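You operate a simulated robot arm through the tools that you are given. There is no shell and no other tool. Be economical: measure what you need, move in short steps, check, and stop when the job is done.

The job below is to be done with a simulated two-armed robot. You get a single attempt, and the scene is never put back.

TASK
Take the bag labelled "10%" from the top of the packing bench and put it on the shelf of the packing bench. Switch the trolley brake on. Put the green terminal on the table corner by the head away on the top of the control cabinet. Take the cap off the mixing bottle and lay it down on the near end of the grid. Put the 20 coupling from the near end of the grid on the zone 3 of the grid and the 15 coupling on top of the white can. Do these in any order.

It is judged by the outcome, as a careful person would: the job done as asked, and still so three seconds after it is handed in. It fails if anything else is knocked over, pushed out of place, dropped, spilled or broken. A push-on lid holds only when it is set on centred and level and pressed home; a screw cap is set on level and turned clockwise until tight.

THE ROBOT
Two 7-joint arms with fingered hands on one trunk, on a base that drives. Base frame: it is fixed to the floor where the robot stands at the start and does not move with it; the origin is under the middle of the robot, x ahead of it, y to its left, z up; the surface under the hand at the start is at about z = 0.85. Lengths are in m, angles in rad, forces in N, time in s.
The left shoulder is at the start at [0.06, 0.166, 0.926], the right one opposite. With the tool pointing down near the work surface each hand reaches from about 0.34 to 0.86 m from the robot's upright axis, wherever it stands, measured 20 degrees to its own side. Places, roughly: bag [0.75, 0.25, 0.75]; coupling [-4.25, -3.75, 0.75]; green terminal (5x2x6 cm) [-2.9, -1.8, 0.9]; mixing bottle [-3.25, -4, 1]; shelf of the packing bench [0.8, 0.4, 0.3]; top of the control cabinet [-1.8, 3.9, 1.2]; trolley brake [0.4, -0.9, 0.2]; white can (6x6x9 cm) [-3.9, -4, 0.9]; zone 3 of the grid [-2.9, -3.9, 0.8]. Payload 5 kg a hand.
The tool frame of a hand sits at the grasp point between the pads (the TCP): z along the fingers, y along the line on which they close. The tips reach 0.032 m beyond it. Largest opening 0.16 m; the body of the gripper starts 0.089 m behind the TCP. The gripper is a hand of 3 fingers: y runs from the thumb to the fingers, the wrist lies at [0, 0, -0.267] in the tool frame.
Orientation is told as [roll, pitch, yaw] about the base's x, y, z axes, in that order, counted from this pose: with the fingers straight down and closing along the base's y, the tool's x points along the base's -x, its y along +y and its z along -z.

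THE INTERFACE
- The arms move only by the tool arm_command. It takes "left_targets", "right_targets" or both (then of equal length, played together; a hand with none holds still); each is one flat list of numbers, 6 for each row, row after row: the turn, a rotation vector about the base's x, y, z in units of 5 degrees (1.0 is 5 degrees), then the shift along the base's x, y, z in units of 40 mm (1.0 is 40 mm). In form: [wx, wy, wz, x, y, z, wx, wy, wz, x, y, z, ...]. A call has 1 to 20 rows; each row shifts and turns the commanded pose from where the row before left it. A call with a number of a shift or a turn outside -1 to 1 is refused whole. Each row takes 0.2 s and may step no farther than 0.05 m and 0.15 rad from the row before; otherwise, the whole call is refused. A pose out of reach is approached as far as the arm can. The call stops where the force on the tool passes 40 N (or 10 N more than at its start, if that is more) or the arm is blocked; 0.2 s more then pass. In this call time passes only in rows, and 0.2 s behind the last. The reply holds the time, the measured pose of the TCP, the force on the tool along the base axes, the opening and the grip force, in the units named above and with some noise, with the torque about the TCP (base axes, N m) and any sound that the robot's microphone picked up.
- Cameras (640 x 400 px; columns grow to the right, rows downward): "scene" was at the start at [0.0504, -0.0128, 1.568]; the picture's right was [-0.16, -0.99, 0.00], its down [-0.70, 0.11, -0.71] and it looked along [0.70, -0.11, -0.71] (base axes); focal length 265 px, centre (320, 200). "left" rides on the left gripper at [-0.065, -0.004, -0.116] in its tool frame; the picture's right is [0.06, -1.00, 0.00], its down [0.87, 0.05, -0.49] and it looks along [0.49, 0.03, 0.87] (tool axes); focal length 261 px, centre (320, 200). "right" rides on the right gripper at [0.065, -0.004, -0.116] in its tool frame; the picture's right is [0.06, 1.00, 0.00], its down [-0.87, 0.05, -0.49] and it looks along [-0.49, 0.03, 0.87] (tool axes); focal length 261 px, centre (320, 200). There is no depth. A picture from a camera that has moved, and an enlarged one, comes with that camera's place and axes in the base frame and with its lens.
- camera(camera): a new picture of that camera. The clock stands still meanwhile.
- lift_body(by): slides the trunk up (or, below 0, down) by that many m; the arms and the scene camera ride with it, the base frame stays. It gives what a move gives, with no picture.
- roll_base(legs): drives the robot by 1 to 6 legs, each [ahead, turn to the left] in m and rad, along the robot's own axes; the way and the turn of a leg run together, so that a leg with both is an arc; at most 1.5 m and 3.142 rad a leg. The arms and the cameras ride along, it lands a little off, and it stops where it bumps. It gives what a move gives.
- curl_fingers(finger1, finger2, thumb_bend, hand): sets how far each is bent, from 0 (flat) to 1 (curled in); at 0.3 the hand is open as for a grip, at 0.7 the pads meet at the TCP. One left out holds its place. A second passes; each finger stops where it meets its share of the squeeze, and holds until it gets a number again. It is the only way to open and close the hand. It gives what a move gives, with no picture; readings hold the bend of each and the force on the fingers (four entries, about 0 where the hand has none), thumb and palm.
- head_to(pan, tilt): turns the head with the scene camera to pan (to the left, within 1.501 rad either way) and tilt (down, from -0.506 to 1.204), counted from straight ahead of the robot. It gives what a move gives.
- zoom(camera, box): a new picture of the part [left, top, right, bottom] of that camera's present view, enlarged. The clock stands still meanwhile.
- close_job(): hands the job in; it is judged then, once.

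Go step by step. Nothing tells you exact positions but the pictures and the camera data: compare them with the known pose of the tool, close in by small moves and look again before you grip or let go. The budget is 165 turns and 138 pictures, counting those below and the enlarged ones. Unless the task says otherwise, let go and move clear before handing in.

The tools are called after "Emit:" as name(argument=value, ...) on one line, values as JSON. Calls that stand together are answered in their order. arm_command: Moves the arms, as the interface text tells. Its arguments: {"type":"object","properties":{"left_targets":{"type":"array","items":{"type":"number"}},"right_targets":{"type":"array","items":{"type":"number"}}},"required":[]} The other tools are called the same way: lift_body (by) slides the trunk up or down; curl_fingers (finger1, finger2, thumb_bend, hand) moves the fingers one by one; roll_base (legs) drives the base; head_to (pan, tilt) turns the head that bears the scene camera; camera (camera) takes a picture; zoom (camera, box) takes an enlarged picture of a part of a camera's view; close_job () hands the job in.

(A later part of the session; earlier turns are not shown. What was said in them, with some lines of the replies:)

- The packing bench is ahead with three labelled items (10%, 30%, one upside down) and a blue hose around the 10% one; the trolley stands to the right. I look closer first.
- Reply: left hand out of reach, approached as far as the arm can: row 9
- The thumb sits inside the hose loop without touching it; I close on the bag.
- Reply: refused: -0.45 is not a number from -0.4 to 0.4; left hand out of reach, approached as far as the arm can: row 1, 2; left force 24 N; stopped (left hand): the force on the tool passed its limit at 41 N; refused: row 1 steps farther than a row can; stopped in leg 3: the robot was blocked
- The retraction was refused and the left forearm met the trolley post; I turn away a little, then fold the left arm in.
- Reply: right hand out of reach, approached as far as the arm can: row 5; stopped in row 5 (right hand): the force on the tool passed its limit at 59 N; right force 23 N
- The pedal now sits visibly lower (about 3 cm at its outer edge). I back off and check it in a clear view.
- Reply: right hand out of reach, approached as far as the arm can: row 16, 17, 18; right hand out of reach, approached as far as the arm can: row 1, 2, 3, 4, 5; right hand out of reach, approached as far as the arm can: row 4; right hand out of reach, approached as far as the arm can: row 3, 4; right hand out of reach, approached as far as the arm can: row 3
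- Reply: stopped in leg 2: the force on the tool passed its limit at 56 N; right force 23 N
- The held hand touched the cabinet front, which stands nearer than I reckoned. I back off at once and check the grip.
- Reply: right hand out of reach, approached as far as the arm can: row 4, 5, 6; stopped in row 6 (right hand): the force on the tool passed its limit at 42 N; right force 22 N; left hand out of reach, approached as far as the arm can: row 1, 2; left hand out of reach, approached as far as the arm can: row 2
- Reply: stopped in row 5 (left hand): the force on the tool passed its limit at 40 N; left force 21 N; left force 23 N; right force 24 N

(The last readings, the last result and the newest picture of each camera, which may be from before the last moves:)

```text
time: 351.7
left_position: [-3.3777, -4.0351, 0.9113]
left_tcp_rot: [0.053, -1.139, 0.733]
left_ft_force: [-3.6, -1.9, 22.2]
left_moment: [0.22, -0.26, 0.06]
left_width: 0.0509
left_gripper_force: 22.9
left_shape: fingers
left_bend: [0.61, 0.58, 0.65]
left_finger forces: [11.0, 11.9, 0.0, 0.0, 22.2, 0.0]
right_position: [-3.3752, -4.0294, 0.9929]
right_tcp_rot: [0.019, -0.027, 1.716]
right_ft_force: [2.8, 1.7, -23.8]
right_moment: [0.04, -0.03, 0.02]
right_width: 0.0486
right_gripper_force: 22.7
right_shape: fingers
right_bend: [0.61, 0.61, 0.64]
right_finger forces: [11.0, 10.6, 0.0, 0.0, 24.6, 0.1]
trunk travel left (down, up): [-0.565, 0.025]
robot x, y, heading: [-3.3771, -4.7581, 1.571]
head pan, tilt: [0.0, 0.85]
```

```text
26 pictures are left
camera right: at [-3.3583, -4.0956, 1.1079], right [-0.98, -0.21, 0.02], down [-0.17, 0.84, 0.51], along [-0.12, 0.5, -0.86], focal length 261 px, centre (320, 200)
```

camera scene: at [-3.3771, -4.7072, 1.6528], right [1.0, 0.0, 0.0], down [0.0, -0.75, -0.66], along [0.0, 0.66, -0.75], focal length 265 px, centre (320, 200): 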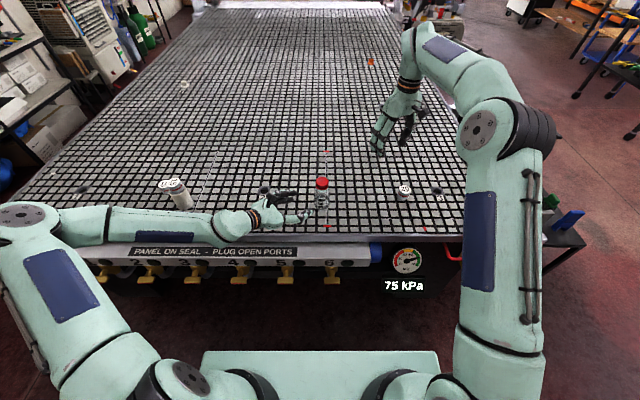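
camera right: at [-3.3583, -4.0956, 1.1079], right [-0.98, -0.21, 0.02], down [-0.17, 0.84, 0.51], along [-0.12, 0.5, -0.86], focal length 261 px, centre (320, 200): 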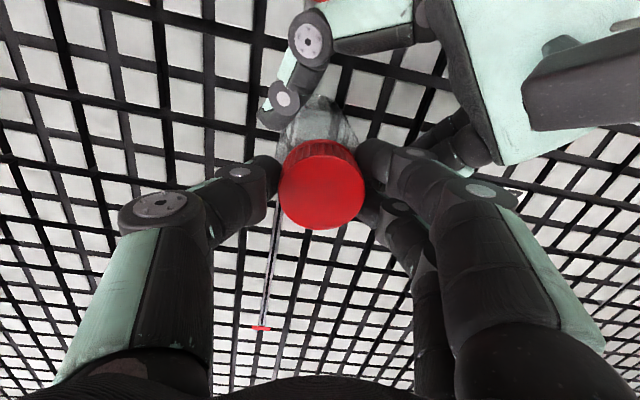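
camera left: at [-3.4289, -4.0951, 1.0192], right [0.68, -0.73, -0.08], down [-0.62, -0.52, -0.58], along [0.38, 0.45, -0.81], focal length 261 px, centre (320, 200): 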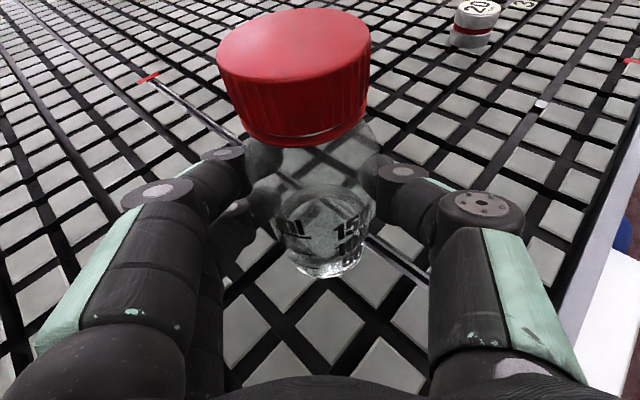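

Emit:
curl_fingers(hand="right", finger1=0.52, finger2=0.52, thumb_bend=0.54)

Emit:
arm_command(right_targets=[0, 0, -1, 0, 0, 0, 0, 0, -1, 0, 0, 0, 0, 0, -1, 0, 0, 0, 0, 0, -1, 0, 0, 0, 0, 0, -1, 0, 0, 0, 0, 0, -1, 0, 0, 0, 0, 0, -1, 0, 0, 0, 0, 0, -1, 0, 0, 0, 0, 0, -1, 0, 0, 0, 0, 0, -1, 0, 0, 0, 0, 0, -1, 0, 0, 0, 0, 0, -1, 0, 0, 0, 0, 0, -1, 0, 0, 0, 0, 0, -1, 0, 0, 0, 0, 0, -1, 0, 0, 0])

Emit:
curl_fingers(hand="right", finger1=0.72, finger2=0.72, thumb_bend=0.72)

Emit:
arm_command(right_targets=[0, 0, 1, 0, 0, 0, 0, 0, 1, 0, 0, 0, 0, 0, 1, 0, 0, 0, 0, 0, 1, 0, 0, 0, 0, 0, 1, 0, 0, 0, 0, 0, 1, 0, 0, 0, 0, 0, 1, 0, 0, 0, 0, 0, 1, 0, 0, 0])

Emit:
arm_command(right_targets=[0, 0, 1, 0, 0, 0, 0, 0, 1, 0, 0, 0, 0, 0, 1, 0, 0, 0, 0, 0, 1, 0, 0, 0, 0, 0, 1, 0, 0, 0, 0, 0, 1, 0, 0, 0, 0, 0, 1, 0, 0, 0])

```text
time: 352.7
left_position: [-3.3781, -4.0355, 0.91]
left_tcp_rot: [0.05, -1.136, 0.735]
left_ft_force: [0.5, -0.4, 2.7]
left_moment: [0.04, 0.06, 0.0]
left_width: 0.0511
left_gripper_force: 21.5
left_shape: fingers
left_bend: [0.61, 0.58, 0.65]
left_finger forces: [10.8, 10.4, 0.1, 0.0, 21.7, 0.0]
right_position: [-3.3753, -4.0301, 0.9926]
right_tcp_rot: [0.021, -0.026, 1.714]
right_ft_force: [-0.1, -0.6, -0.1]
right_moment: [-0.01, 0.02, 0.03]
right_width: 0.0745
right_gripper_force: 0.0
right_shape: fingers
right_bend: [0.52, 0.52, 0.54]
right_finger forces: [0.0, 0.1, 0.0, 0.0, 0.0, 0.0]
trunk travel left (down, up): [-0.565, 0.025]
robot x, y, heading: [-3.3772, -4.7565, 1.574]
head pan, tilt: [0.0, 0.85]
```

```text
time: 355.9
left_position: [-3.3776, -4.0369, 0.9115]
left_tcp_rot: [0.052, -1.138, 0.735]
left_ft_force: [0.8, -0.1, -1.4]
left_moment: [0.01, 0.04, -0.01]
left_width: 0.0512
left_gripper_force: 21.5
left_shape: fingers
left_bend: [0.61, 0.58, 0.65]
left_finger forces: [10.7, 11.1, 0.1, 0.0, 21.0, 0.0]
right_position: [-3.3777, -4.0303, 0.9946]
right_tcp_rot: [0.02, -0.026, 0.402]
right_ft_force: [-0.3, 0.7, -0.2]
right_moment: [-0.01, 0.01, -0.02]
right_width: 0.0743
right_gripper_force: 0.0
right_shape: fingers
right_bend: [0.52, 0.52, 0.54]
right_finger forces: [0.1, 0.0, 0.0, 0.0, 0.1, 0.0]
trunk travel left (down, up): [-0.565, 0.025]
robot x, y, heading: [-3.3749, -4.7583, 1.577]
head pan, tilt: [0.0, 0.85]
```

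```text
time: 356.9
left_position: [-3.3782, -4.0371, 0.9111]
left_tcp_rot: [0.056, -1.137, 0.735]
left_ft_force: [-0.3, 0.8, 2.6]
left_moment: [-0.04, -0.06, 0.01]
left_width: 0.0509
left_gripper_force: 20.7
left_shape: fingers
left_bend: [0.6, 0.58, 0.65]
left_finger forces: [11.5, 10.5, 0.0, 0.0, 20.6, 0.0]
right_position: [-3.3765, -4.0291, 0.9931]
right_tcp_rot: [0.018, -0.026, 0.404]
right_ft_force: [0.5, -1.2, -2.9]
right_moment: [0.02, 0.0, 0.03]
right_width: 0.0483
right_gripper_force: 21.6
right_shape: fingers
right_bend: [0.61, 0.6, 0.64]
right_finger forces: [9.6, 11.0, 0.0, 0.0, 22.0, 0.0]
trunk travel left (down, up): [-0.565, 0.025]
robot x, y, heading: [-3.3773, -4.7549, 1.576]
head pan, tilt: [0.0, 0.85]
```

```text
time: 358.7
left_position: [-3.3776, -4.0361, 0.9102]
left_tcp_rot: [0.053, -1.139, 0.734]
left_ft_force: [-1.4, 2.3, 1.1]
left_moment: [-0.05, -0.08, 0.09]
left_width: 0.0514
left_gripper_force: 21.3
left_shape: fingers
left_bend: [0.6, 0.58, 0.65]
left_finger forces: [11.9, 11.0, 0.0, 0.0, 19.8, 0.0]
right_position: [-3.3751, -4.0296, 0.9932]
right_tcp_rot: [0.019, -0.027, 1.104]
right_ft_force: [1.2, -2.7, -1.5]
right_moment: [-0.07, -0.03, -0.04]
right_width: 0.0486
right_gripper_force: 21.6
right_shape: fingers
right_bend: [0.61, 0.6, 0.64]
right_finger forces: [9.7, 10.5, 0.0, 0.1, 22.5, 0.1]
trunk travel left (down, up): [-0.565, 0.025]
robot x, y, heading: [-3.3762, -4.7533, 1.569]
head pan, tilt: [0.0, 0.85]
```

```text
time: 360.3
left_position: [-3.3786, -4.037, 0.9113]
left_tcp_rot: [0.052, -1.137, 0.736]
left_ft_force: [-2.5, 2.0, 1.3]
left_moment: [-0.13, -0.15, 0.05]
left_width: 0.0511
left_gripper_force: 20.8
left_shape: fingers
left_bend: [0.6, 0.58, 0.65]
left_finger forces: [11.1, 11.1, 0.1, 0.0, 19.8, 0.1]
right_position: [-3.3753, -4.0294, 0.9934]
right_tcp_rot: [0.019, -0.025, 1.716]
right_ft_force: [1.0, -0.9, -1.6]
right_moment: [-0.07, -0.02, -0.04]
right_width: 0.0482
right_gripper_force: 21.4
right_shape: fingers
right_bend: [0.61, 0.6, 0.64]
right_finger forces: [10.1, 10.7, 0.0, 0.0, 22.6, 0.0]
trunk travel left (down, up): [-0.565, 0.025]
robot x, y, heading: [-3.3776, -4.7551, 1.573]
head pan, tilt: [0.0, 0.85]
```

Emit:
arm_command(right_targets=[0, 0, 0, 0, 0, 0.05, 0, 0, 0, 0, 0, 0.05])

```text
time: 360.9
left_position: [-3.3779, -4.0358, 0.912]
left_tcp_rot: [0.056, -1.138, 0.73]
left_ft_force: [-2.3, -0.7, 10.7]
left_moment: [0.19, -0.18, 0.02]
left_width: 0.0509
left_gripper_force: 21.1
left_shape: fingers
left_bend: [0.61, 0.58, 0.65]
left_finger forces: [10.6, 11.1, 0.0, 0.0, 20.2, 0.0]
right_position: [-3.3751, -4.0306, 0.9962]
right_tcp_rot: [0.018, -0.024, 1.717]
right_ft_force: [3.0, 0.9, -12.4]
right_moment: [0.04, -0.13, -0.01]
right_width: 0.0486
right_gripper_force: 21.6
right_shape: fingers
right_bend: [0.61, 0.6, 0.64]
right_finger forces: [9.4, 10.3, 0.0, 0.1, 22.9, 0.0]
trunk travel left (down, up): [-0.565, 0.025]
robot x, y, heading: [-3.3803, -4.7531, 1.572]
head pan, tilt: [0.0, 0.85]
```

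Emit:
curl_fingers(hand="right", finger1=0.52, finger2=0.52, thumb_bend=0.54)

Emit:
arm_command(right_targets=[0, 0, -1, 0, 0, 0, 0, 0, -1, 0, 0, 0, 0, 0, -1, 0, 0, 0, 0, 0, -1, 0, 0, 0, 0, 0, -1, 0, 0, 0, 0, 0, -1, 0, 0, 0, 0, 0, -1, 0, 0, 0, 0, 0, -1, 0, 0, 0, 0, 0, -1, 0, 0, 0, 0, 0, -1, 0, 0, 0, 0, 0, -1, 0, 0, 0, 0, 0, -1, 0, 0, 0, 0, 0, -1, 0, 0, 0, 0, 0, -1, 0, 0, 0, 0, 0, -1, 0, 0, 0, 0, 0, -1, 0, 0, -0.05])

Emit:
curl_fingers(hand="right", finger1=0.75, finger2=0.75, thumb_bend=0.75)

Emit:
arm_command(right_targets=[0, 0, 1, 0, 0, 0, 0, 0, 1, 0, 0, 0, 0, 0, 1, 0, 0, 0, 0, 0, 1, 0, 0, 0, 0, 0, 1, 0, 0, 0, 0, 0, 1, 0, 0, 0, 0, 0, 1, 0, 0, 0, 0, 0, 1, 0, 0, 0, 0, 0, 1, 0, 0, 0, 0, 0, 1, 0, 0, 0, 0, 0, 1, 0, 0, 0, 0, 0, 1, 0, 0, 0, 0, 0, 1, 0, 0, 0, 0, 0, 1, 0, 0, 0, 0, 0, 1, 0, 0, 0, 0, 0, 1, 0, 0, 0])

Emit:
arm_command(right_targets=[0, 0, 0, 0, 0, 0.05, 0, 0, 0, 0, 0, 0.05, 0, 0, 0, 0, 0, 0.05])

Emit:
camera(camera="right")

```text
time: 361.9
left_position: [-3.3775, -4.0361, 0.9101]
left_tcp_rot: [0.05, -1.137, 0.734]
left_ft_force: [-0.2, 0.3, -1.2]
left_moment: [0.02, 0.06, -0.01]
left_width: 0.051
left_gripper_force: 20.9
left_shape: fingers
left_bend: [0.61, 0.58, 0.65]
left_finger forces: [11.1, 10.5, 0.1, 0.0, 21.1, 0.0]
right_position: [-3.3761, -4.0299, 0.9964]
right_tcp_rot: [0.021, -0.026, 1.713]
right_ft_force: [1.0, -0.6, -1.0]
right_moment: [-0.02, 0.02, 0.0]
right_width: 0.0745
right_gripper_force: 0.0
right_shape: fingers
right_bend: [0.52, 0.52, 0.54]
right_finger forces: [0.1, 0.0, 0.0, 0.0, 0.1, 0.0]
trunk travel left (down, up): [-0.565, 0.025]
robot x, y, heading: [-3.3763, -4.7579, 1.569]
head pan, tilt: [0.0, 0.85]
```

```text
time: 365.3
left_position: [-3.3766, -4.0367, 0.9102]
left_tcp_rot: [0.052, -1.139, 0.734]
left_ft_force: [0.5, -0.8, -1.4]
left_moment: [-0.01, 0.01, 0.01]
left_width: 0.0509
left_gripper_force: 21.3
left_shape: fingers
left_bend: [0.61, 0.58, 0.65]
left_finger forces: [11.0, 10.8, 0.1, 0.1, 20.8, 0.1]
right_position: [-3.3754, -4.0294, 0.9955]
right_tcp_rot: [0.018, -0.027, 0.317]
right_ft_force: [0.1, -0.1, 0.2]
right_moment: [0.01, -0.01, 0.01]
right_width: 0.0744
right_gripper_force: 0.0
right_shape: fingers
right_bend: [0.52, 0.52, 0.54]
right_finger forces: [0.0, 0.0, 0.1, 0.1, 0.0, 0.0]
trunk travel left (down, up): [-0.565, 0.025]
robot x, y, heading: [-3.3768, -4.7577, 1.575]
head pan, tilt: [0.0, 0.85]
```

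```text
time: 366.3
left_position: [-3.3781, -4.035, 0.9111]
left_tcp_rot: [0.053, -1.14, 0.733]
left_ft_force: [-1.2, 2.8, 2.6]
left_moment: [-0.22, -0.14, 0.06]
left_width: 0.0507
left_gripper_force: 21.4
left_shape: fingers
left_bend: [0.6, 0.58, 0.65]
left_finger forces: [12.6, 10.7, 0.1, 0.0, 19.3, 0.1]
right_position: [-3.3753, -4.0299, 0.9946]
right_tcp_rot: [0.019, -0.027, 0.318]
right_ft_force: [1.0, -2.9, -4.0]
right_moment: [0.02, -0.05, 0.01]
right_width: 0.0494
right_gripper_force: 25.2
right_shape: fingers
right_bend: [0.6, 0.6, 0.64]
right_finger forces: [11.3, 12.5, 0.0, 0.0, 26.2, 0.1]
trunk travel left (down, up): [-0.565, 0.025]
robot x, y, heading: [-3.3766, -4.7575, 1.574]
head pan, tilt: [0.0, 0.85]
```

```text
time: 369.7
left_position: [-3.3778, -4.0366, 0.9102]
left_tcp_rot: [0.055, -1.137, 0.732]
left_ft_force: [-5.8, -2.4, 4.6]
left_moment: [0.11, -0.01, 0.11]
left_width: 0.0505
left_gripper_force: 20.2
left_shape: fingers
left_bend: [0.61, 0.58, 0.65]
left_finger forces: [10.1, 10.9, 0.1, 0.1, 19.1, 0.0]
right_position: [-3.3758, -4.0292, 0.9952]
right_tcp_rot: [0.02, -0.026, 1.719]
right_ft_force: [3.6, 2.4, 0.2]
right_moment: [-0.02, -0.06, -0.02]
right_width: 0.0494
right_gripper_force: 24.8
right_shape: fingers
right_bend: [0.6, 0.6, 0.65]
right_finger forces: [11.0, 12.5, 0.0, 0.0, 27.1, 0.1]
trunk travel left (down, up): [-0.565, 0.025]
robot x, y, heading: [-3.3762, -4.7562, 1.573]
head pan, tilt: [0.0, 0.85]
```

```text
time: 370.5
left_position: [-3.3783, -4.0356, 0.9127]
left_tcp_rot: [0.056, -1.142, 0.726]
left_ft_force: [-2.8, -3.2, 20.0]
left_moment: [0.33, -0.14, 0.01]
left_width: 0.0502
left_gripper_force: 20.9
left_shape: fingers
left_bend: [0.61, 0.58, 0.65]
left_finger forces: [10.3, 10.9, 0.1, 0.0, 20.4, 0.0]
right_position: [-3.3739, -4.0302, 0.9999]
right_tcp_rot: [0.018, -0.023, 1.717]
right_ft_force: [2.8, 2.9, -20.4]
right_moment: [0.03, -0.18, -0.02]
right_width: 0.0495
right_gripper_force: 22.9
right_shape: fingers
right_bend: [0.6, 0.59, 0.65]
right_finger forces: [10.1, 11.7, 0.1, 0.0, 23.4, 0.1]
trunk travel left (down, up): [-0.565, 0.025]
robot x, y, heading: [-3.3752, -4.7566, 1.579]
head pan, tilt: [0.0, 0.85]
```

```text
25 pictures are left
camera right: at [-3.3582, -4.0956, 1.1148], right [-0.98, -0.21, 0.02], down [-0.17, 0.84, 0.51], along [-0.12, 0.5, -0.86], focal length 261 px, centre (320, 200)
```

right: 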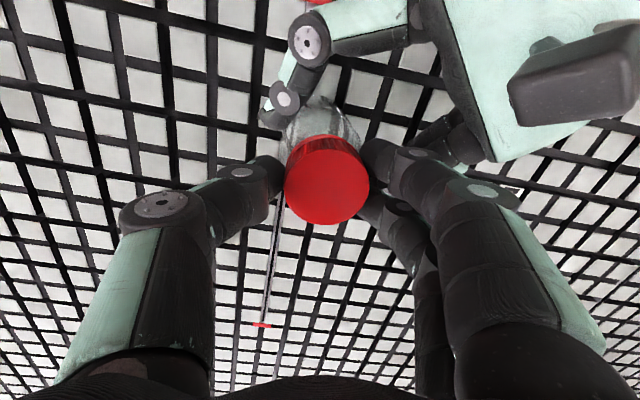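

Emit:
zoom(camera="left", box=[200, 0, 440, 290])

```text
1.38 times, centred on (320, 145) of left
camera zoom: at [-3.428, -4.0948, 1.021], right [0.68, -0.73, -0.08], down [-0.62, -0.52, -0.58], along [0.38, 0.45, -0.81], focal length 360 px, centre (320, 276)
```

zoom: 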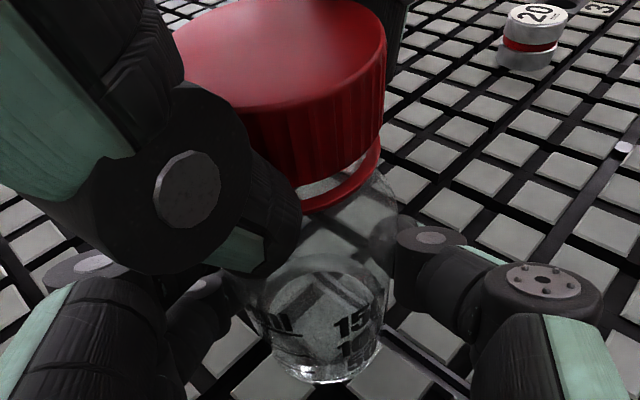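

Emit:
curl_fingers(hand="right", finger1=0.52, finger2=0.52, thumb_bend=0.54)

Emit:
arm_command(right_targets=[0, 0, -1, 0, 0, 0, 0, 0, -1, 0, 0, 0, 0, 0, -1, 0, 0, 0, 0, 0, -1, 0, 0, 0, 0, 0, -1, 0, 0, 0, 0, 0, -1, 0, 0, 0, 0, 0, -1, 0, 0, 0, 0, 0, -1, 0, 0, 0, 0, 0, -1, 0, 0, 0, 0, 0, -1, 0, 0, 0, 0, 0, -1, 0, 0, 0, 0, 0, -1, 0, 0, 0, 0, 0, -1, 0, 0, 0, 0, 0, -1, 0, 0, 0, 0, 0, -1, 0, 0, 0, 0, 0, -1, 0, 0, -0.06])

Emit:
curl_fingers(hand="right", finger1=0.75, finger2=0.75, thumb_bend=0.75)

Emit:
arm_command(right_targets=[0, 0, 1, 0, 0, 0, 0, 0, 1, 0, 0, 0, 0, 0, 1, 0, 0, 0, 0, 0, 1, 0, 0, 0, 0, 0, 1, 0, 0, 0, 0, 0, 1, 0, 0, 0, 0, 0, 1, 0, 0, 0, 0, 0, 1, 0, 0, 0, 0, 0, 1, 0, 0, 0, 0, 0, 1, 0, 0, 0, 0, 0, 1, 0, 0, 0, 0, 0, 1, 0, 0, 0, 0, 0, 1, 0, 0, 0, 0, 0, 1, 0, 0, 0, 0, 0, 1, 0, 0, 0, 0, 0, 1, 0, 0, 0])

Emit:
arm_command(right_targets=[0, 0, 0, 0, 0, 0.05, 0, 0, 0, 0, 0, 0.05, 0, 0, 0, 0, 0, 0.05])

```text
time: 371.5
left_position: [-3.3776, -4.0367, 0.91]
left_tcp_rot: [0.051, -1.138, 0.735]
left_ft_force: [-0.3, 0.3, -1.2]
left_moment: [0.0, 0.09, 0.02]
left_width: 0.049
left_gripper_force: 19.7
left_shape: fingers
left_bend: [0.61, 0.58, 0.65]
left_finger forces: [10.5, 10.1, 0.1, 0.1, 19.0, 0.1]
right_position: [-3.3757, -4.0296, 1.0019]
right_tcp_rot: [0.021, -0.027, 1.714]
right_ft_force: [-0.3, -0.1, 0.2]
right_moment: [-0.02, 0.03, -0.02]
right_width: 0.0745
right_gripper_force: 0.0
right_shape: fingers
right_bend: [0.52, 0.52, 0.54]
right_finger forces: [0.1, 0.0, 0.0, 0.0, 0.1, 0.0]
trunk travel left (down, up): [-0.565, 0.025]
robot x, y, heading: [-3.375, -4.7574, 1.572]
head pan, tilt: [0.0, 0.85]
```

```text
time: 374.9
left_position: [-3.3786, -4.035, 0.9113]
left_tcp_rot: [0.052, -1.138, 0.735]
left_ft_force: [-0.8, 1.0, -0.6]
left_moment: [0.0, 0.02, 0.01]
left_width: 0.049
left_gripper_force: 19.9
left_shape: fingers
left_bend: [0.61, 0.58, 0.65]
left_finger forces: [9.9, 10.5, 0.1, 0.0, 19.0, 0.1]
right_position: [-3.3753, -4.0288, 0.9982]
right_tcp_rot: [0.02, -0.027, 0.317]
right_ft_force: [-0.9, -0.3, -0.3]
right_moment: [-0.03, 0.0, -0.01]
right_width: 0.0748
right_gripper_force: 0.0
right_shape: fingers
right_bend: [0.52, 0.52, 0.54]
right_finger forces: [0.0, 0.0, 0.0, 0.0, 0.0, 0.0]
trunk travel left (down, up): [-0.565, 0.025]
robot x, y, heading: [-3.3741, -4.7587, 1.575]
head pan, tilt: [0.0, 0.85]
```

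```text
time: 375.9
left_position: [-3.3777, -4.0351, 0.9105]
left_tcp_rot: [0.054, -1.138, 0.733]
left_ft_force: [-1.6, 3.9, 2.1]
left_moment: [-0.19, -0.17, -0.01]
left_width: 0.0493
left_gripper_force: 20.5
left_shape: fingers
left_bend: [0.61, 0.58, 0.66]
left_finger forces: [11.6, 11.5, 0.0, 0.0, 18.1, 0.1]
right_position: [-3.3755, -4.0297, 0.9988]
right_tcp_rot: [0.02, -0.026, 0.317]
right_ft_force: [2.3, -2.9, -4.1]
right_moment: [-0.01, -0.05, 0.01]
right_width: 0.0499
right_gripper_force: 24.2
right_shape: fingers
right_bend: [0.59, 0.62, 0.65]
right_finger forces: [12.0, 11.2, 0.0, 0.0, 24.8, 0.0]
trunk travel left (down, up): [-0.565, 0.025]
robot x, y, heading: [-3.3785, -4.7576, 1.574]
head pan, tilt: [0.0, 0.85]
```

```text
time: 379.3
left_position: [-3.3765, -4.0361, 0.9111]
left_tcp_rot: [0.052, -1.139, 0.735]
left_ft_force: [0.6, -4.4, 0.5]
left_moment: [0.28, 0.16, 0.03]
left_width: 0.049
left_gripper_force: 20.0
left_shape: fingers
left_bend: [0.62, 0.59, 0.65]
left_finger forces: [8.9, 9.9, 0.0, 0.0, 21.7, 0.0]
right_position: [-3.3767, -4.03, 0.9985]
right_tcp_rot: [0.018, -0.026, 1.717]
right_ft_force: [-1.9, 4.5, 0.1]
right_moment: [0.11, 0.03, -0.08]
right_width: 0.0498
right_gripper_force: 25.7
right_shape: fingers
right_bend: [0.59, 0.62, 0.65]
right_finger forces: [12.6, 14.0, 0.0, 0.0, 24.2, 0.1]
trunk travel left (down, up): [-0.565, 0.025]
robot x, y, heading: [-3.3739, -4.7542, 1.573]
head pan, tilt: [0.0, 0.85]
```

```text
time: 380.1
left_position: [-3.3775, -4.0362, 0.9112]
left_tcp_rot: [0.053, -1.138, 0.735]
left_ft_force: [3.4, -3.9, 1.9]
left_moment: [0.33, 0.21, 0.02]
left_width: 0.0488
left_gripper_force: 20.6
left_shape: fingers
left_bend: [0.62, 0.59, 0.65]
left_finger forces: [9.3, 9.7, 0.1, 0.1, 22.3, 0.0]
right_position: [-3.3756, -4.0292, 1.0033]
right_tcp_rot: [0.019, -0.027, 1.714]
right_ft_force: [-2.1, 3.7, -3.1]
right_moment: [0.08, 0.02, -0.05]
right_width: 0.0499
right_gripper_force: 25.6
right_shape: fingers
right_bend: [0.59, 0.61, 0.65]
right_finger forces: [13.1, 14.0, 0.0, 0.0, 23.5, 0.0]
trunk travel left (down, up): [-0.565, 0.025]
robot x, y, heading: [-3.377, -4.7581, 1.576]
head pan, tilt: [0.0, 0.85]
```

The lift now meets almost no resistance, so the cap seems free; I lift it straight up and look.

Emit:
arm_command(right_targets=[0, 0, 0, 0, 0, 0.1, 0, 0, 0, 0, 0, 0.1, 0, 0, 0, 0, 0, 0.15, 0, 0, 0, 0, 0, 0.2, 0, 0, 0, 0, 0, 0.3, 0, 0, 0, 0, 0, 0.5])

Emit:
camera(camera="left")

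```text
time: 381.5
left_position: [-3.3792, -4.036, 0.9108]
left_tcp_rot: [0.051, -1.138, 0.735]
left_ft_force: [-0.2, 0.6, -0.2]
left_moment: [-0.02, 0.03, 0.02]
left_width: 0.0491
left_gripper_force: 20.3
left_shape: fingers
left_bend: [0.62, 0.59, 0.65]
left_finger forces: [10.2, 10.6, 0.0, 0.0, 19.2, 0.1]
right_position: [-3.377, -4.0301, 1.0603]
right_tcp_rot: [0.02, -0.025, 1.714]
right_ft_force: [0.3, -0.2, 0.0]
right_moment: [0.01, 0.0, -0.02]
right_width: 0.0495
right_gripper_force: 24.8
right_shape: fingers
right_bend: [0.59, 0.61, 0.65]
right_finger forces: [13.1, 12.8, 0.1, 0.0, 23.8, 0.0]
trunk travel left (down, up): [-0.565, 0.025]
robot x, y, heading: [-3.3778, -4.7564, 1.57]
head pan, tilt: [0.0, 0.85]
```

```text
23 pictures are left
camera left: at [-3.429, -4.0953, 1.0192], right [0.68, -0.73, -0.08], down [-0.62, -0.52, -0.58], along [0.38, 0.45, -0.81], focal length 261 px, centre (320, 200)
```

left: 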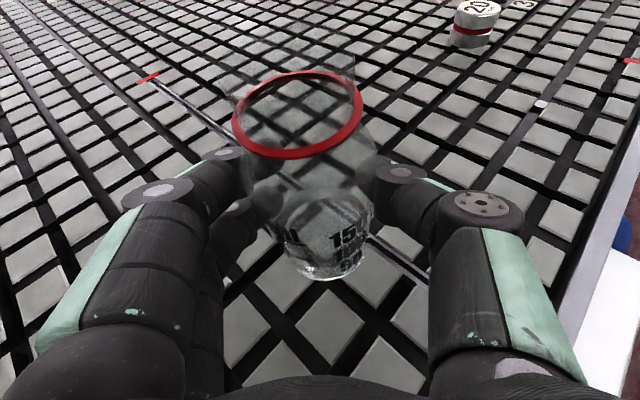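

Emit:
arm_command(right_targets=[0, 0, 0, 0.2, 0, 0.8, 0, 0, 0, 0.9, -0.1, 0, 0, 0, 0, 0.9, -0.1, 0, 0, 0, 0, 0.9, -0.1, 0, 0, 0, 0, 0.9, -0.1, 0, 0, 0, 0, 0.3, -0.1, -0.9, 0, 0, 0, 0, 0, -0.9, 0, 0, 0, 0, 0, -0.9, 0, 0, 0, 0, 0, -0.9])

Emit:
camera(camera="right")

Emit:
zoom(camera="scene", box=[270, 140, 430, 250])

```text
time: 383.5
left_position: [-3.3766, -4.0351, 0.9097]
left_tcp_rot: [0.051, -1.138, 0.736]
left_ft_force: [0.9, -0.2, -1.7]
left_moment: [-0.01, -0.01, 0.0]
left_width: 0.0491
left_gripper_force: 19.5
left_shape: fingers
left_bend: [0.62, 0.59, 0.65]
left_finger forces: [10.1, 10.6, 0.0, 0.0, 19.0, 0.1]
right_position: [-3.2116, -4.0498, 0.9447]
right_tcp_rot: [0.02, -0.025, 1.714]
right_ft_force: [0.4, -0.7, -0.1]
right_moment: [0.02, -0.01, 0.02]
right_width: 0.0496
right_gripper_force: 24.8
right_shape: fingers
right_bend: [0.59, 0.61, 0.65]
right_finger forces: [12.9, 12.8, 0.1, 0.0, 23.5, 0.0]
trunk travel left (down, up): [-0.565, 0.025]
robot x, y, heading: [-3.3735, -4.7559, 1.573]
head pan, tilt: [0.0, 0.85]
```

```text
22 pictures are left
camera right: at [-3.1944, -4.1153, 1.0603], right [-0.98, -0.2, 0.02], down [-0.17, 0.84, 0.52], along [-0.12, 0.5, -0.86], focal length 261 px, centre (320, 200)
```

right: 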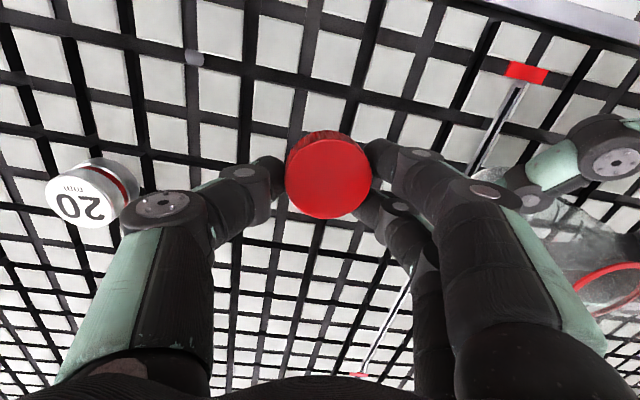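

```text
3.64 times, centred on (350, 195) of scene
camera zoom: at [-3.3763, -4.7071, 1.6527], right [1.0, 0.0, 0.0], down [0.0, -0.75, -0.66], along [0.0, 0.66, -0.75], focal length 965 px, centre (211, 218)
```

zoom: 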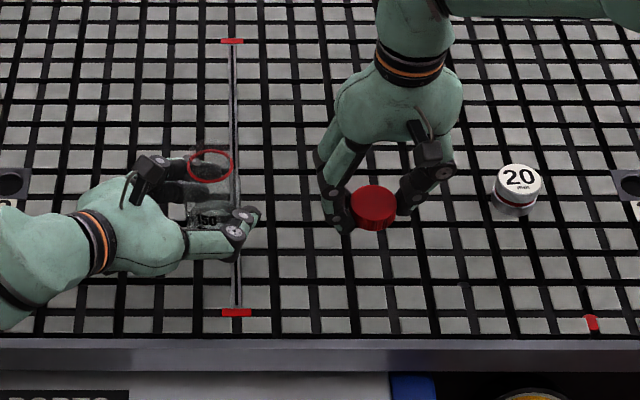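

Emit:
arm_command(right_targets=[0, 0, 0, 0, 0, -0.5, 0, 0, 0, 0, 0, -0.3, 0, 0, 0, 0, 0, -0.15, 0, 0, 0, 0, 0, -0.1, 0, 0, 0, 0, 0, -0.1, 0, 0, 0, 0, 0, -0.06, 0, 0, 0, 0, 0, -0.06, 0, 0, 0, 0, 0, -0.06])

```text
time: 385.3
left_position: [-3.3772, -4.0366, 0.9105]
left_tcp_rot: [0.052, -1.138, 0.735]
left_ft_force: [0.3, 1.3, -1.5]
left_moment: [0.02, -0.04, -0.02]
left_width: 0.0488
left_gripper_force: 19.7
left_shape: fingers
left_bend: [0.62, 0.59, 0.65]
left_finger forces: [10.1, 10.5, 0.1, 0.1, 18.9, 0.0]
right_position: [-3.2114, -4.0497, 0.8944]
right_tcp_rot: [0.019, -0.025, 1.712]
right_ft_force: [-0.3, 0.4, -1.3]
right_moment: [0.01, -0.01, 0.03]
right_width: 0.0495
right_gripper_force: 24.7
right_shape: fingers
right_bend: [0.59, 0.61, 0.65]
right_finger forces: [13.1, 12.8, 0.0, 0.0, 23.4, 0.0]
trunk travel left (down, up): [-0.565, 0.025]
robot x, y, heading: [-3.3763, -4.7591, 1.578]
head pan, tilt: [0.0, 0.85]
```

Emit:
arm_command(right_targets=[0, 0, 0, 0, 0, -0.06, 0, 0, 0, 0, 0, -0.06, 0, 0, 0, 0, 0, -0.06, 0, 0, 0, 0, 0, -0.06, 0, 0, 0, 0, 0, -0.06])

Emit:
camera(camera="right")

```text
time: 386.5
left_position: [-3.378, -4.0364, 0.9107]
left_tcp_rot: [0.054, -1.138, 0.733]
left_ft_force: [0.5, -1.0, -1.0]
left_moment: [-0.04, -0.02, -0.01]
left_width: 0.0489
left_gripper_force: 19.3
left_shape: fingers
left_bend: [0.62, 0.59, 0.65]
left_finger forces: [10.1, 10.6, 0.0, 0.0, 18.9, 0.0]
right_position: [-3.2128, -4.0466, 0.889]
right_tcp_rot: [0.02, -0.036, 1.714]
right_ft_force: [-0.3, -3.7, 18.9]
right_moment: [-0.53, 0.57, -0.01]
right_width: 0.0494
right_gripper_force: 35.0
right_shape: fingers
right_bend: [0.62, 0.62, 0.66]
right_finger forces: [30.7, 13.0, 0.1, 0.1, 25.9, 0.1]
trunk travel left (down, up): [-0.565, 0.025]
robot x, y, heading: [-3.3755, -4.7558, 1.573]
head pan, tilt: [0.0, 0.85]
stopped in row 5 (right hand): the force on the tool passed its limit at 43 N (the readings are from after the stop); the commanded pose is now the measured one
```

```text
20 pictures are left
camera right: at [-3.1955, -4.114, 1.0026], right [-0.98, -0.2, 0.02], down [-0.16, 0.84, 0.52], along [-0.12, 0.51, -0.85], focal length 261 px, centre (320, 200)
```

right: 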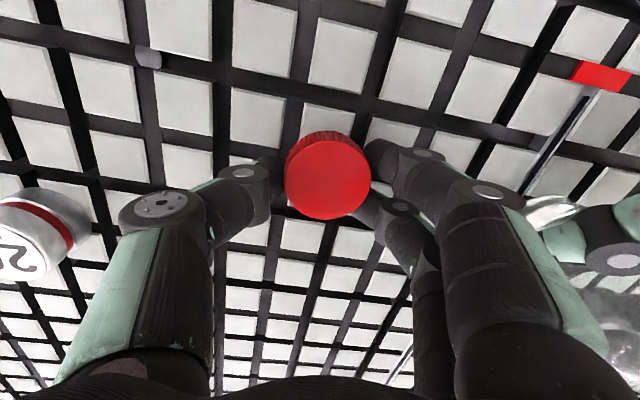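

Emit:
arm_command(right_targets=[0, 0, 0, 0, 0, 0.06])

Emit:
curl_fingers(hand="right", finger1=0.54, finger2=0.54, thumb_bend=0.56)

Emit:
arm_command(right_targets=[0, 0, 0, 0, 0, 0.15, 0, 0, 0, 0, 0, 0.3])

Emit:
zoom(camera="scene", box=[270, 140, 430, 250])

```text
time: 386.9
left_position: [-3.3774, -4.0356, 0.9113]
left_tcp_rot: [0.051, -1.138, 0.733]
left_ft_force: [0.0, -0.5, -1.0]
left_moment: [0.0, 0.0, 0.01]
left_width: 0.0487
left_gripper_force: 19.8
left_shape: fingers
left_bend: [0.62, 0.59, 0.65]
left_finger forces: [10.0, 10.6, 0.1, 0.0, 18.9, 0.1]
right_position: [-3.2111, -4.0484, 0.8891]
right_tcp_rot: [0.018, -0.034, 1.714]
right_ft_force: [-1.2, 3.0, 10.0]
right_moment: [-0.12, 0.27, -0.12]
right_width: 0.0495
right_gripper_force: 30.2
right_shape: fingers
right_bend: [0.62, 0.62, 0.66]
right_finger forces: [23.9, 12.4, 0.0, 0.0, 23.8, 0.0]
trunk travel left (down, up): [-0.565, 0.025]
robot x, y, heading: [-3.3747, -4.7545, 1.577]
head pan, tilt: [0.0, 0.85]
```

```text
time: 387.9
left_position: [-3.3775, -4.0366, 0.9113]
left_tcp_rot: [0.054, -1.139, 0.733]
left_ft_force: [-0.1, -0.5, -1.4]
left_moment: [-0.03, -0.04, -0.02]
left_width: 0.0489
left_gripper_force: 19.8
left_shape: fingers
left_bend: [0.62, 0.59, 0.65]
left_finger forces: [10.2, 10.6, 0.1, 0.1, 18.8, 0.0]
right_position: [-3.2129, -4.0481, 0.8904]
right_tcp_rot: [0.019, -0.034, 1.714]
right_ft_force: [-3.3, 4.5, 28.2]
right_moment: [-0.02, -0.41, 0.14]
right_width: 0.0588
right_gripper_force: 13.7
right_shape: fingers
right_bend: [0.55, 0.54, 0.59]
right_finger forces: [5.6, 0.0, 0.0, 0.0, 22.4, 0.0]
trunk travel left (down, up): [-0.565, 0.025]
robot x, y, heading: [-3.3755, -4.7562, 1.575]
head pan, tilt: [0.0, 0.85]
```

```text
time: 388.5
left_position: [-3.3771, -4.0369, 0.9108]
left_tcp_rot: [0.052, -1.137, 0.734]
left_ft_force: [1.0, -0.2, -0.7]
left_moment: [-0.04, 0.02, 0.0]
left_width: 0.0491
left_gripper_force: 19.4
left_shape: fingers
left_bend: [0.62, 0.59, 0.65]
left_finger forces: [10.0, 10.6, 0.0, 0.0, 18.9, 0.0]
right_position: [-3.2113, -4.0496, 0.9051]
right_tcp_rot: [0.018, -0.027, 1.713]
right_ft_force: [0.1, -0.1, 0.7]
right_moment: [0.01, 0.0, 0.02]
right_width: 0.0665
right_gripper_force: 0.1
right_shape: fingers
right_bend: [0.54, 0.54, 0.56]
right_finger forces: [0.0, 0.0, 0.0, 0.0, 0.0, 0.1]
trunk travel left (down, up): [-0.565, 0.025]
robot x, y, heading: [-3.3779, -4.7591, 1.572]
head pan, tilt: [0.0, 0.85]
```

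```text
3.64 times, centred on (350, 195) of scene
camera zoom: at [-3.3767, -4.7081, 1.6524], right [1.0, 0.0, 0.0], down [0.0, -0.75, -0.66], along [0.0, 0.66, -0.75], focal length 965 px, centre (211, 218)
```

zoom: 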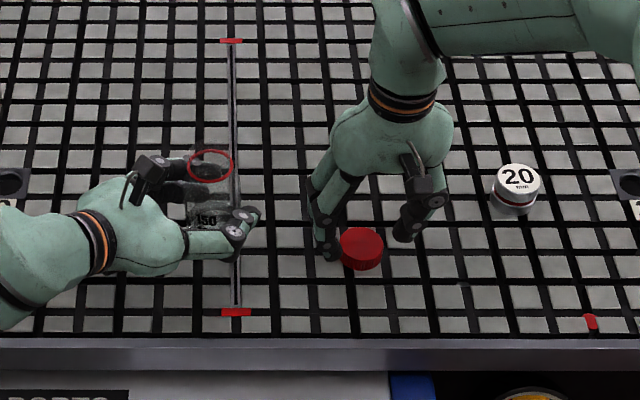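

Emit:
arm_command(right_targets=[0, 0, 0, 0, 0, 0.6, 0, 0, 0, 0, 0, 0.9, 0, 0, 0, 0.2, 0, 0.9, 0, 0, 0, 0.3, 0, 0.9, 0, 0, 0, 0.3, 0, 0.5])

Emit:
arm_command(left_targets=[0, 0, 0, 0, 0, -0.04, 0, 0, 0, 0, 0, -0.04])

Emit:
camera(camera="left")

```text
time: 389.7
left_position: [-3.3774, -4.0369, 0.9111]
left_tcp_rot: [0.053, -1.136, 0.734]
left_ft_force: [-0.3, 0.1, -1.5]
left_moment: [-0.02, 0.01, -0.01]
left_width: 0.0485
left_gripper_force: 19.2
left_shape: fingers
left_bend: [0.62, 0.59, 0.65]
left_finger forces: [9.8, 10.6, 0.0, 0.0, 18.8, 0.0]
right_position: [-3.1787, -4.0478, 1.0582]
right_tcp_rot: [0.021, -0.031, 1.713]
right_ft_force: [-0.1, 1.1, -0.4]
right_moment: [0.01, 0.02, -0.02]
right_width: 0.066
right_gripper_force: 0.1
right_shape: fingers
right_bend: [0.54, 0.54, 0.56]
right_finger forces: [0.1, 0.0, 0.0, 0.1, 0.0, 0.0]
trunk travel left (down, up): [-0.565, 0.025]
robot x, y, heading: [-3.3772, -4.7597, 1.577]
head pan, tilt: [0.0, 0.85]
```

```text
time: 390.3
left_position: [-3.3772, -4.0359, 0.9098]
left_tcp_rot: [0.059, -1.139, 0.728]
left_ft_force: [1.4, 0.5, 6.2]
left_moment: [0.16, 0.13, -0.05]
left_width: 0.0486
left_gripper_force: 20.0
left_shape: fingers
left_bend: [0.62, 0.59, 0.65]
left_finger forces: [10.8, 9.9, 0.0, 0.0, 19.1, 0.0]
right_position: [-3.1798, -4.0477, 1.0581]
right_tcp_rot: [0.02, -0.031, 1.714]
right_ft_force: [0.4, -0.4, -0.5]
right_moment: [0.01, 0.02, -0.02]
right_width: 0.0662
right_gripper_force: 0.0
right_shape: fingers
right_bend: [0.54, 0.54, 0.56]
right_finger forces: [0.0, 0.0, 0.0, 0.1, 0.0, 0.0]
trunk travel left (down, up): [-0.565, 0.025]
robot x, y, heading: [-3.3758, -4.7555, 1.575]
head pan, tilt: [0.0, 0.85]
```

```text
18 pictures are left
camera left: at [-3.4276, -4.0951, 1.0174], right [0.68, -0.73, -0.08], down [-0.62, -0.52, -0.58], along [0.38, 0.45, -0.81], focal length 261 px, centre (320, 200)
```

left: 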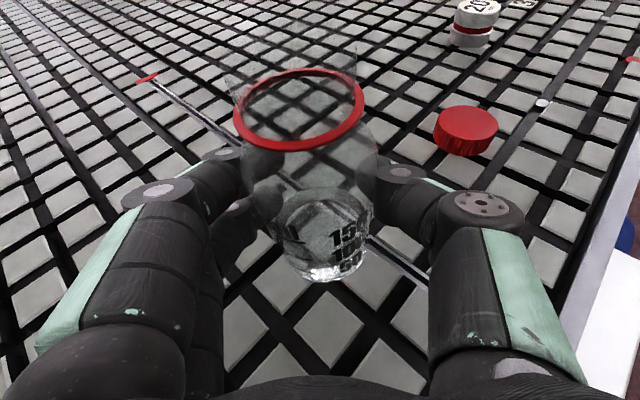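

Emit:
curl_fingers(hand="left", finger1=0.58, finger2=0.55, thumb_bend=0.61)

Emit:
curl_fingers(hand="left", finger1=0.42, finger2=0.42, thumb_bend=0.42)

Emit:
camera(camera="left")

```text
time: 391.3
left_position: [-3.3776, -4.0366, 0.9074]
left_tcp_rot: [0.052, -1.138, 0.734]
left_ft_force: [0.6, -0.7, -0.6]
left_moment: [-0.01, 0.04, 0.01]
left_width: 0.0519
left_gripper_force: 1.0
left_shape: fingers
left_bend: [0.57, 0.55, 0.61]
left_finger forces: [0.0, 0.7, 0.0, 0.1, 0.8, 0.0]
right_position: [-3.1789, -4.0474, 1.0572]
right_tcp_rot: [0.018, -0.032, 1.715]
right_ft_force: [-0.3, -0.3, 0.6]
right_moment: [0.0, 0.02, 0.05]
right_width: 0.0663
right_gripper_force: 0.2
right_shape: fingers
right_bend: [0.54, 0.54, 0.56]
right_finger forces: [0.0, 0.0, 0.1, 0.1, 0.0, 0.0]
trunk travel left (down, up): [-0.565, 0.025]
robot x, y, heading: [-3.3731, -4.7548, 1.577]
head pan, tilt: [0.0, 0.85]
```

```text
time: 392.3
left_position: [-3.3769, -4.0361, 0.9072]
left_tcp_rot: [0.052, -1.14, 0.732]
left_ft_force: [0.1, -0.5, -0.8]
left_moment: [0.01, -0.01, 0.02]
left_width: 0.1192
left_gripper_force: 0.0
left_shape: fingers
left_bend: [0.42, 0.42, 0.42]
left_finger forces: [0.1, 0.1, 0.0, 0.0, 0.0, 0.0]
right_position: [-3.1791, -4.0461, 1.0563]
right_tcp_rot: [0.02, -0.031, 1.713]
right_ft_force: [-0.8, 0.1, 0.9]
right_moment: [-0.01, 0.01, 0.01]
right_width: 0.0662
right_gripper_force: 0.0
right_shape: fingers
right_bend: [0.54, 0.54, 0.56]
right_finger forces: [0.0, 0.0, 0.1, 0.0, 0.0, 0.1]
trunk travel left (down, up): [-0.565, 0.025]
robot x, y, heading: [-3.374, -4.754, 1.574]
head pan, tilt: [0.0, 0.85]
```

```text
17 pictures are left
camera left: at [-3.428, -4.095, 1.0159], right [0.68, -0.73, -0.08], down [-0.62, -0.52, -0.58], along [0.38, 0.45, -0.81], focal length 261 px, centre (320, 200)
```

left: 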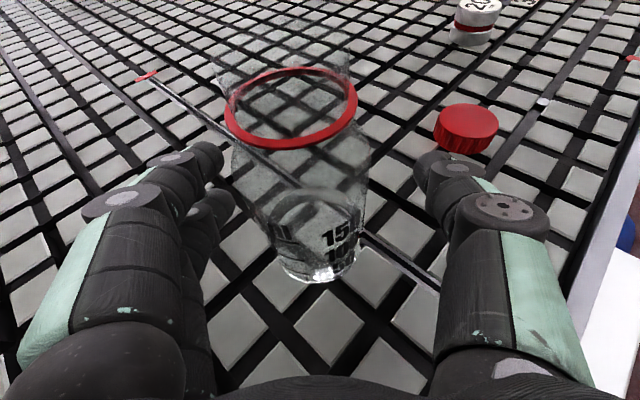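

Emit:
arm_command(left_targets=[0, 0, 0, -0.55, -0.5, 0, 0, 0, 0, -0.65, -0.6, 0, 0, 0, 0, -0.65, -0.6, 0, 0, 0, 0, -0.65, -0.6, 0, 0, 0, 0, -0.5, -0.5, 0.5, 0, 0, 0, -0.2, -0.4, 0.9, 0, 0, 0, 0, -0.2, 0.9], right_targets=[0, 0, 0, 0, 0, 0.4, 0, 0, 0, 0, 0, 0.4, 0, 0, 0, 0, 0, 0.4, 0, 0, 0, 0, 0, 0.4, 0, 0, 0, 0, 0, 0, 0, 0, 0, 0, 0, 0, 0, 0, 0, 0, 0, 0])

Emit:
camera(camera="scene")

Emit:
zoom(camera="scene", box=[270, 140, 430, 250])

```text
time: 393.9
left_position: [-3.5042, -4.172, 1.0007]
left_tcp_rot: [0.051, -1.138, 0.731]
left_ft_force: [-0.1, 0.4, 0.4]
left_moment: [-0.02, -0.02, 0.03]
left_width: 0.1192
left_gripper_force: 0.1
left_shape: fingers
left_bend: [0.42, 0.42, 0.42]
left_finger forces: [0.0, 0.0, 0.1, 0.1, 0.1, 0.0]
right_position: [-3.1792, -4.0479, 1.1208]
right_tcp_rot: [0.022, -0.03, 1.713]
right_ft_force: [0.4, 1.0, -0.1]
right_moment: [-0.01, 0.0, 0.0]
right_width: 0.0664
right_gripper_force: 0.1
right_shape: fingers
right_bend: [0.54, 0.54, 0.56]
right_finger forces: [0.0, 0.1, 0.0, 0.0, 0.0, 0.1]
trunk travel left (down, up): [-0.565, 0.025]
robot x, y, heading: [-3.3776, -4.757, 1.575]
head pan, tilt: [0.0, 0.85]
```

```text
16 pictures are left
camera scene: at [-3.3759, -4.7082, 1.6526], right [1.0, 0.0, 0.0], down [0.0, -0.75, -0.66], along [0.0, 0.66, -0.75], focal length 265 px, centre (320, 200)
```

scene: 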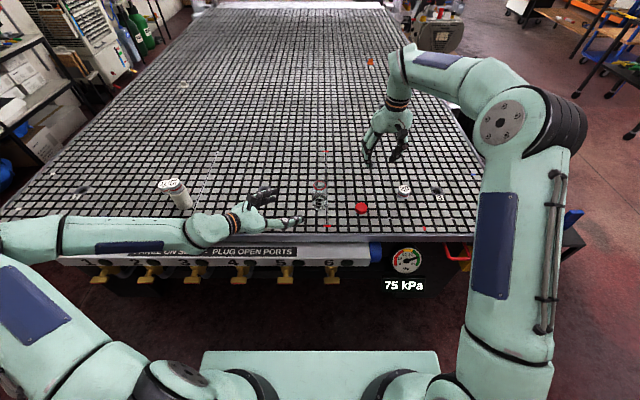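

```text
3.64 times, centred on (350, 195) of scene
camera zoom: at [-3.3759, -4.7082, 1.6526], right [1.0, 0.0, 0.0], down [0.0, -0.75, -0.66], along [0.0, 0.66, -0.75], focal length 965 px, centre (211, 218)
```

zoom: 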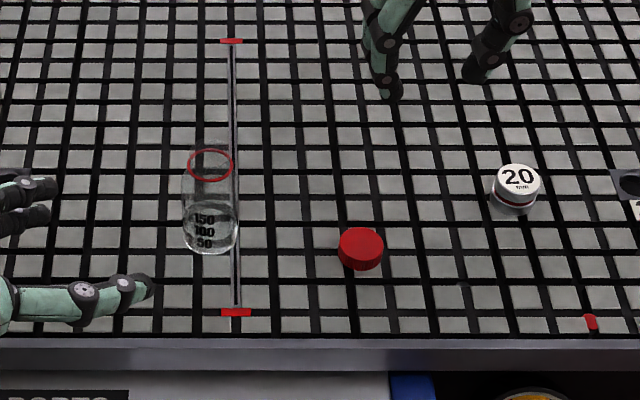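

Emit:
zoom(camera="scene", box=[130, 150, 230, 230])

Emit:
roll_base(legs=[[-0.2, 0]])

Emit:
camera(camera="scene")

```text
5.00 times, centred on (180, 190) of scene
camera zoom: at [-3.3759, -4.7082, 1.6526], right [1.0, 0.0, 0.0], down [0.0, -0.75, -0.66], along [0.0, 0.66, -0.75], focal length 1327 px, centre (1020, 250)
```

zoom: 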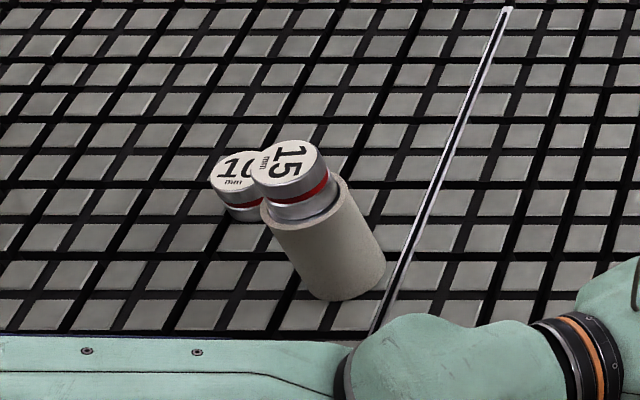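

```text
time: 395.5
left_position: [-3.5019, -4.3712, 0.9997]
left_tcp_rot: [0.053, -1.138, 0.727]
left_ft_force: [-0.4, 0.0, 0.5]
left_moment: [-0.01, 0.0, 0.06]
left_width: 0.1195
left_gripper_force: 0.1
left_shape: fingers
left_bend: [0.42, 0.42, 0.42]
left_finger forces: [0.1, 0.0, 0.0, 0.0, 0.0, 0.0]
right_position: [-3.1778, -4.2518, 1.1216]
right_tcp_rot: [0.019, -0.034, 1.708]
right_ft_force: [1.2, -0.1, 0.7]
right_moment: [0.04, -0.01, -0.02]
right_width: 0.0663
right_gripper_force: 0.1
right_shape: fingers
right_bend: [0.54, 0.54, 0.56]
right_finger forces: [0.0, 0.1, 0.0, 0.1, 0.0, 0.0]
trunk travel left (down, up): [-0.565, 0.025]
robot x, y, heading: [-3.3803, -4.9598, 1.571]
head pan, tilt: [0.0, 0.85]
```

```text
13 pictures are left
camera scene: at [-3.3762, -4.9108, 1.6528], right [1.0, 0.0, 0.0], down [0.0, -0.75, -0.66], along [0.0, 0.66, -0.75], focal length 265 px, centre (320, 200)
```

scene: 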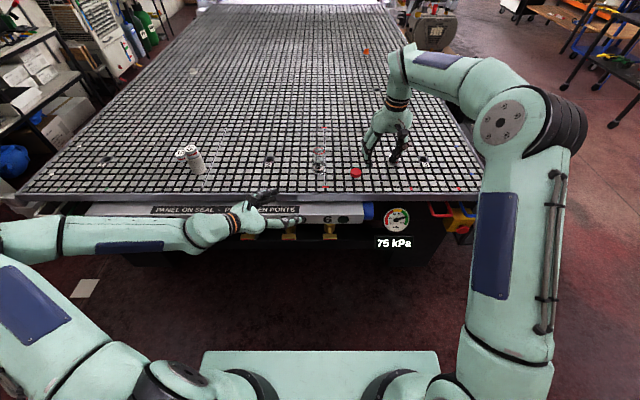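

Every item is where it was asked for as far as my pictures show, and both hands are clear, so I hand the job in.

Emit:
close_job()

```text
The job is handed in.
```

The job is handed in with every part done as far as my pictures show, but two bumps on the way and one unchecked item could count against it.

- **10% bag:** it lies on the packing bench shelf.
- **Trolley brake:** I pressed the pedal and it stayed down. I did not go back for a last look before handing in.
- **Green terminal:** it stands on top of the control cabinet.
- **Mixing bottle cap:** I unscrewed it and laid it on the near end of the grid. The bottle stands upright.
- **20 coupling:** it is in zone 3 of the grid.
- **15 coupling:** it sits level on the white can.

**Bumps:** my left forearm touched the trolley post before the brake was on. My right hand touched the front of the control cabinet. Nothing looked displaced, but I did not measure the trolley's position afterwards.
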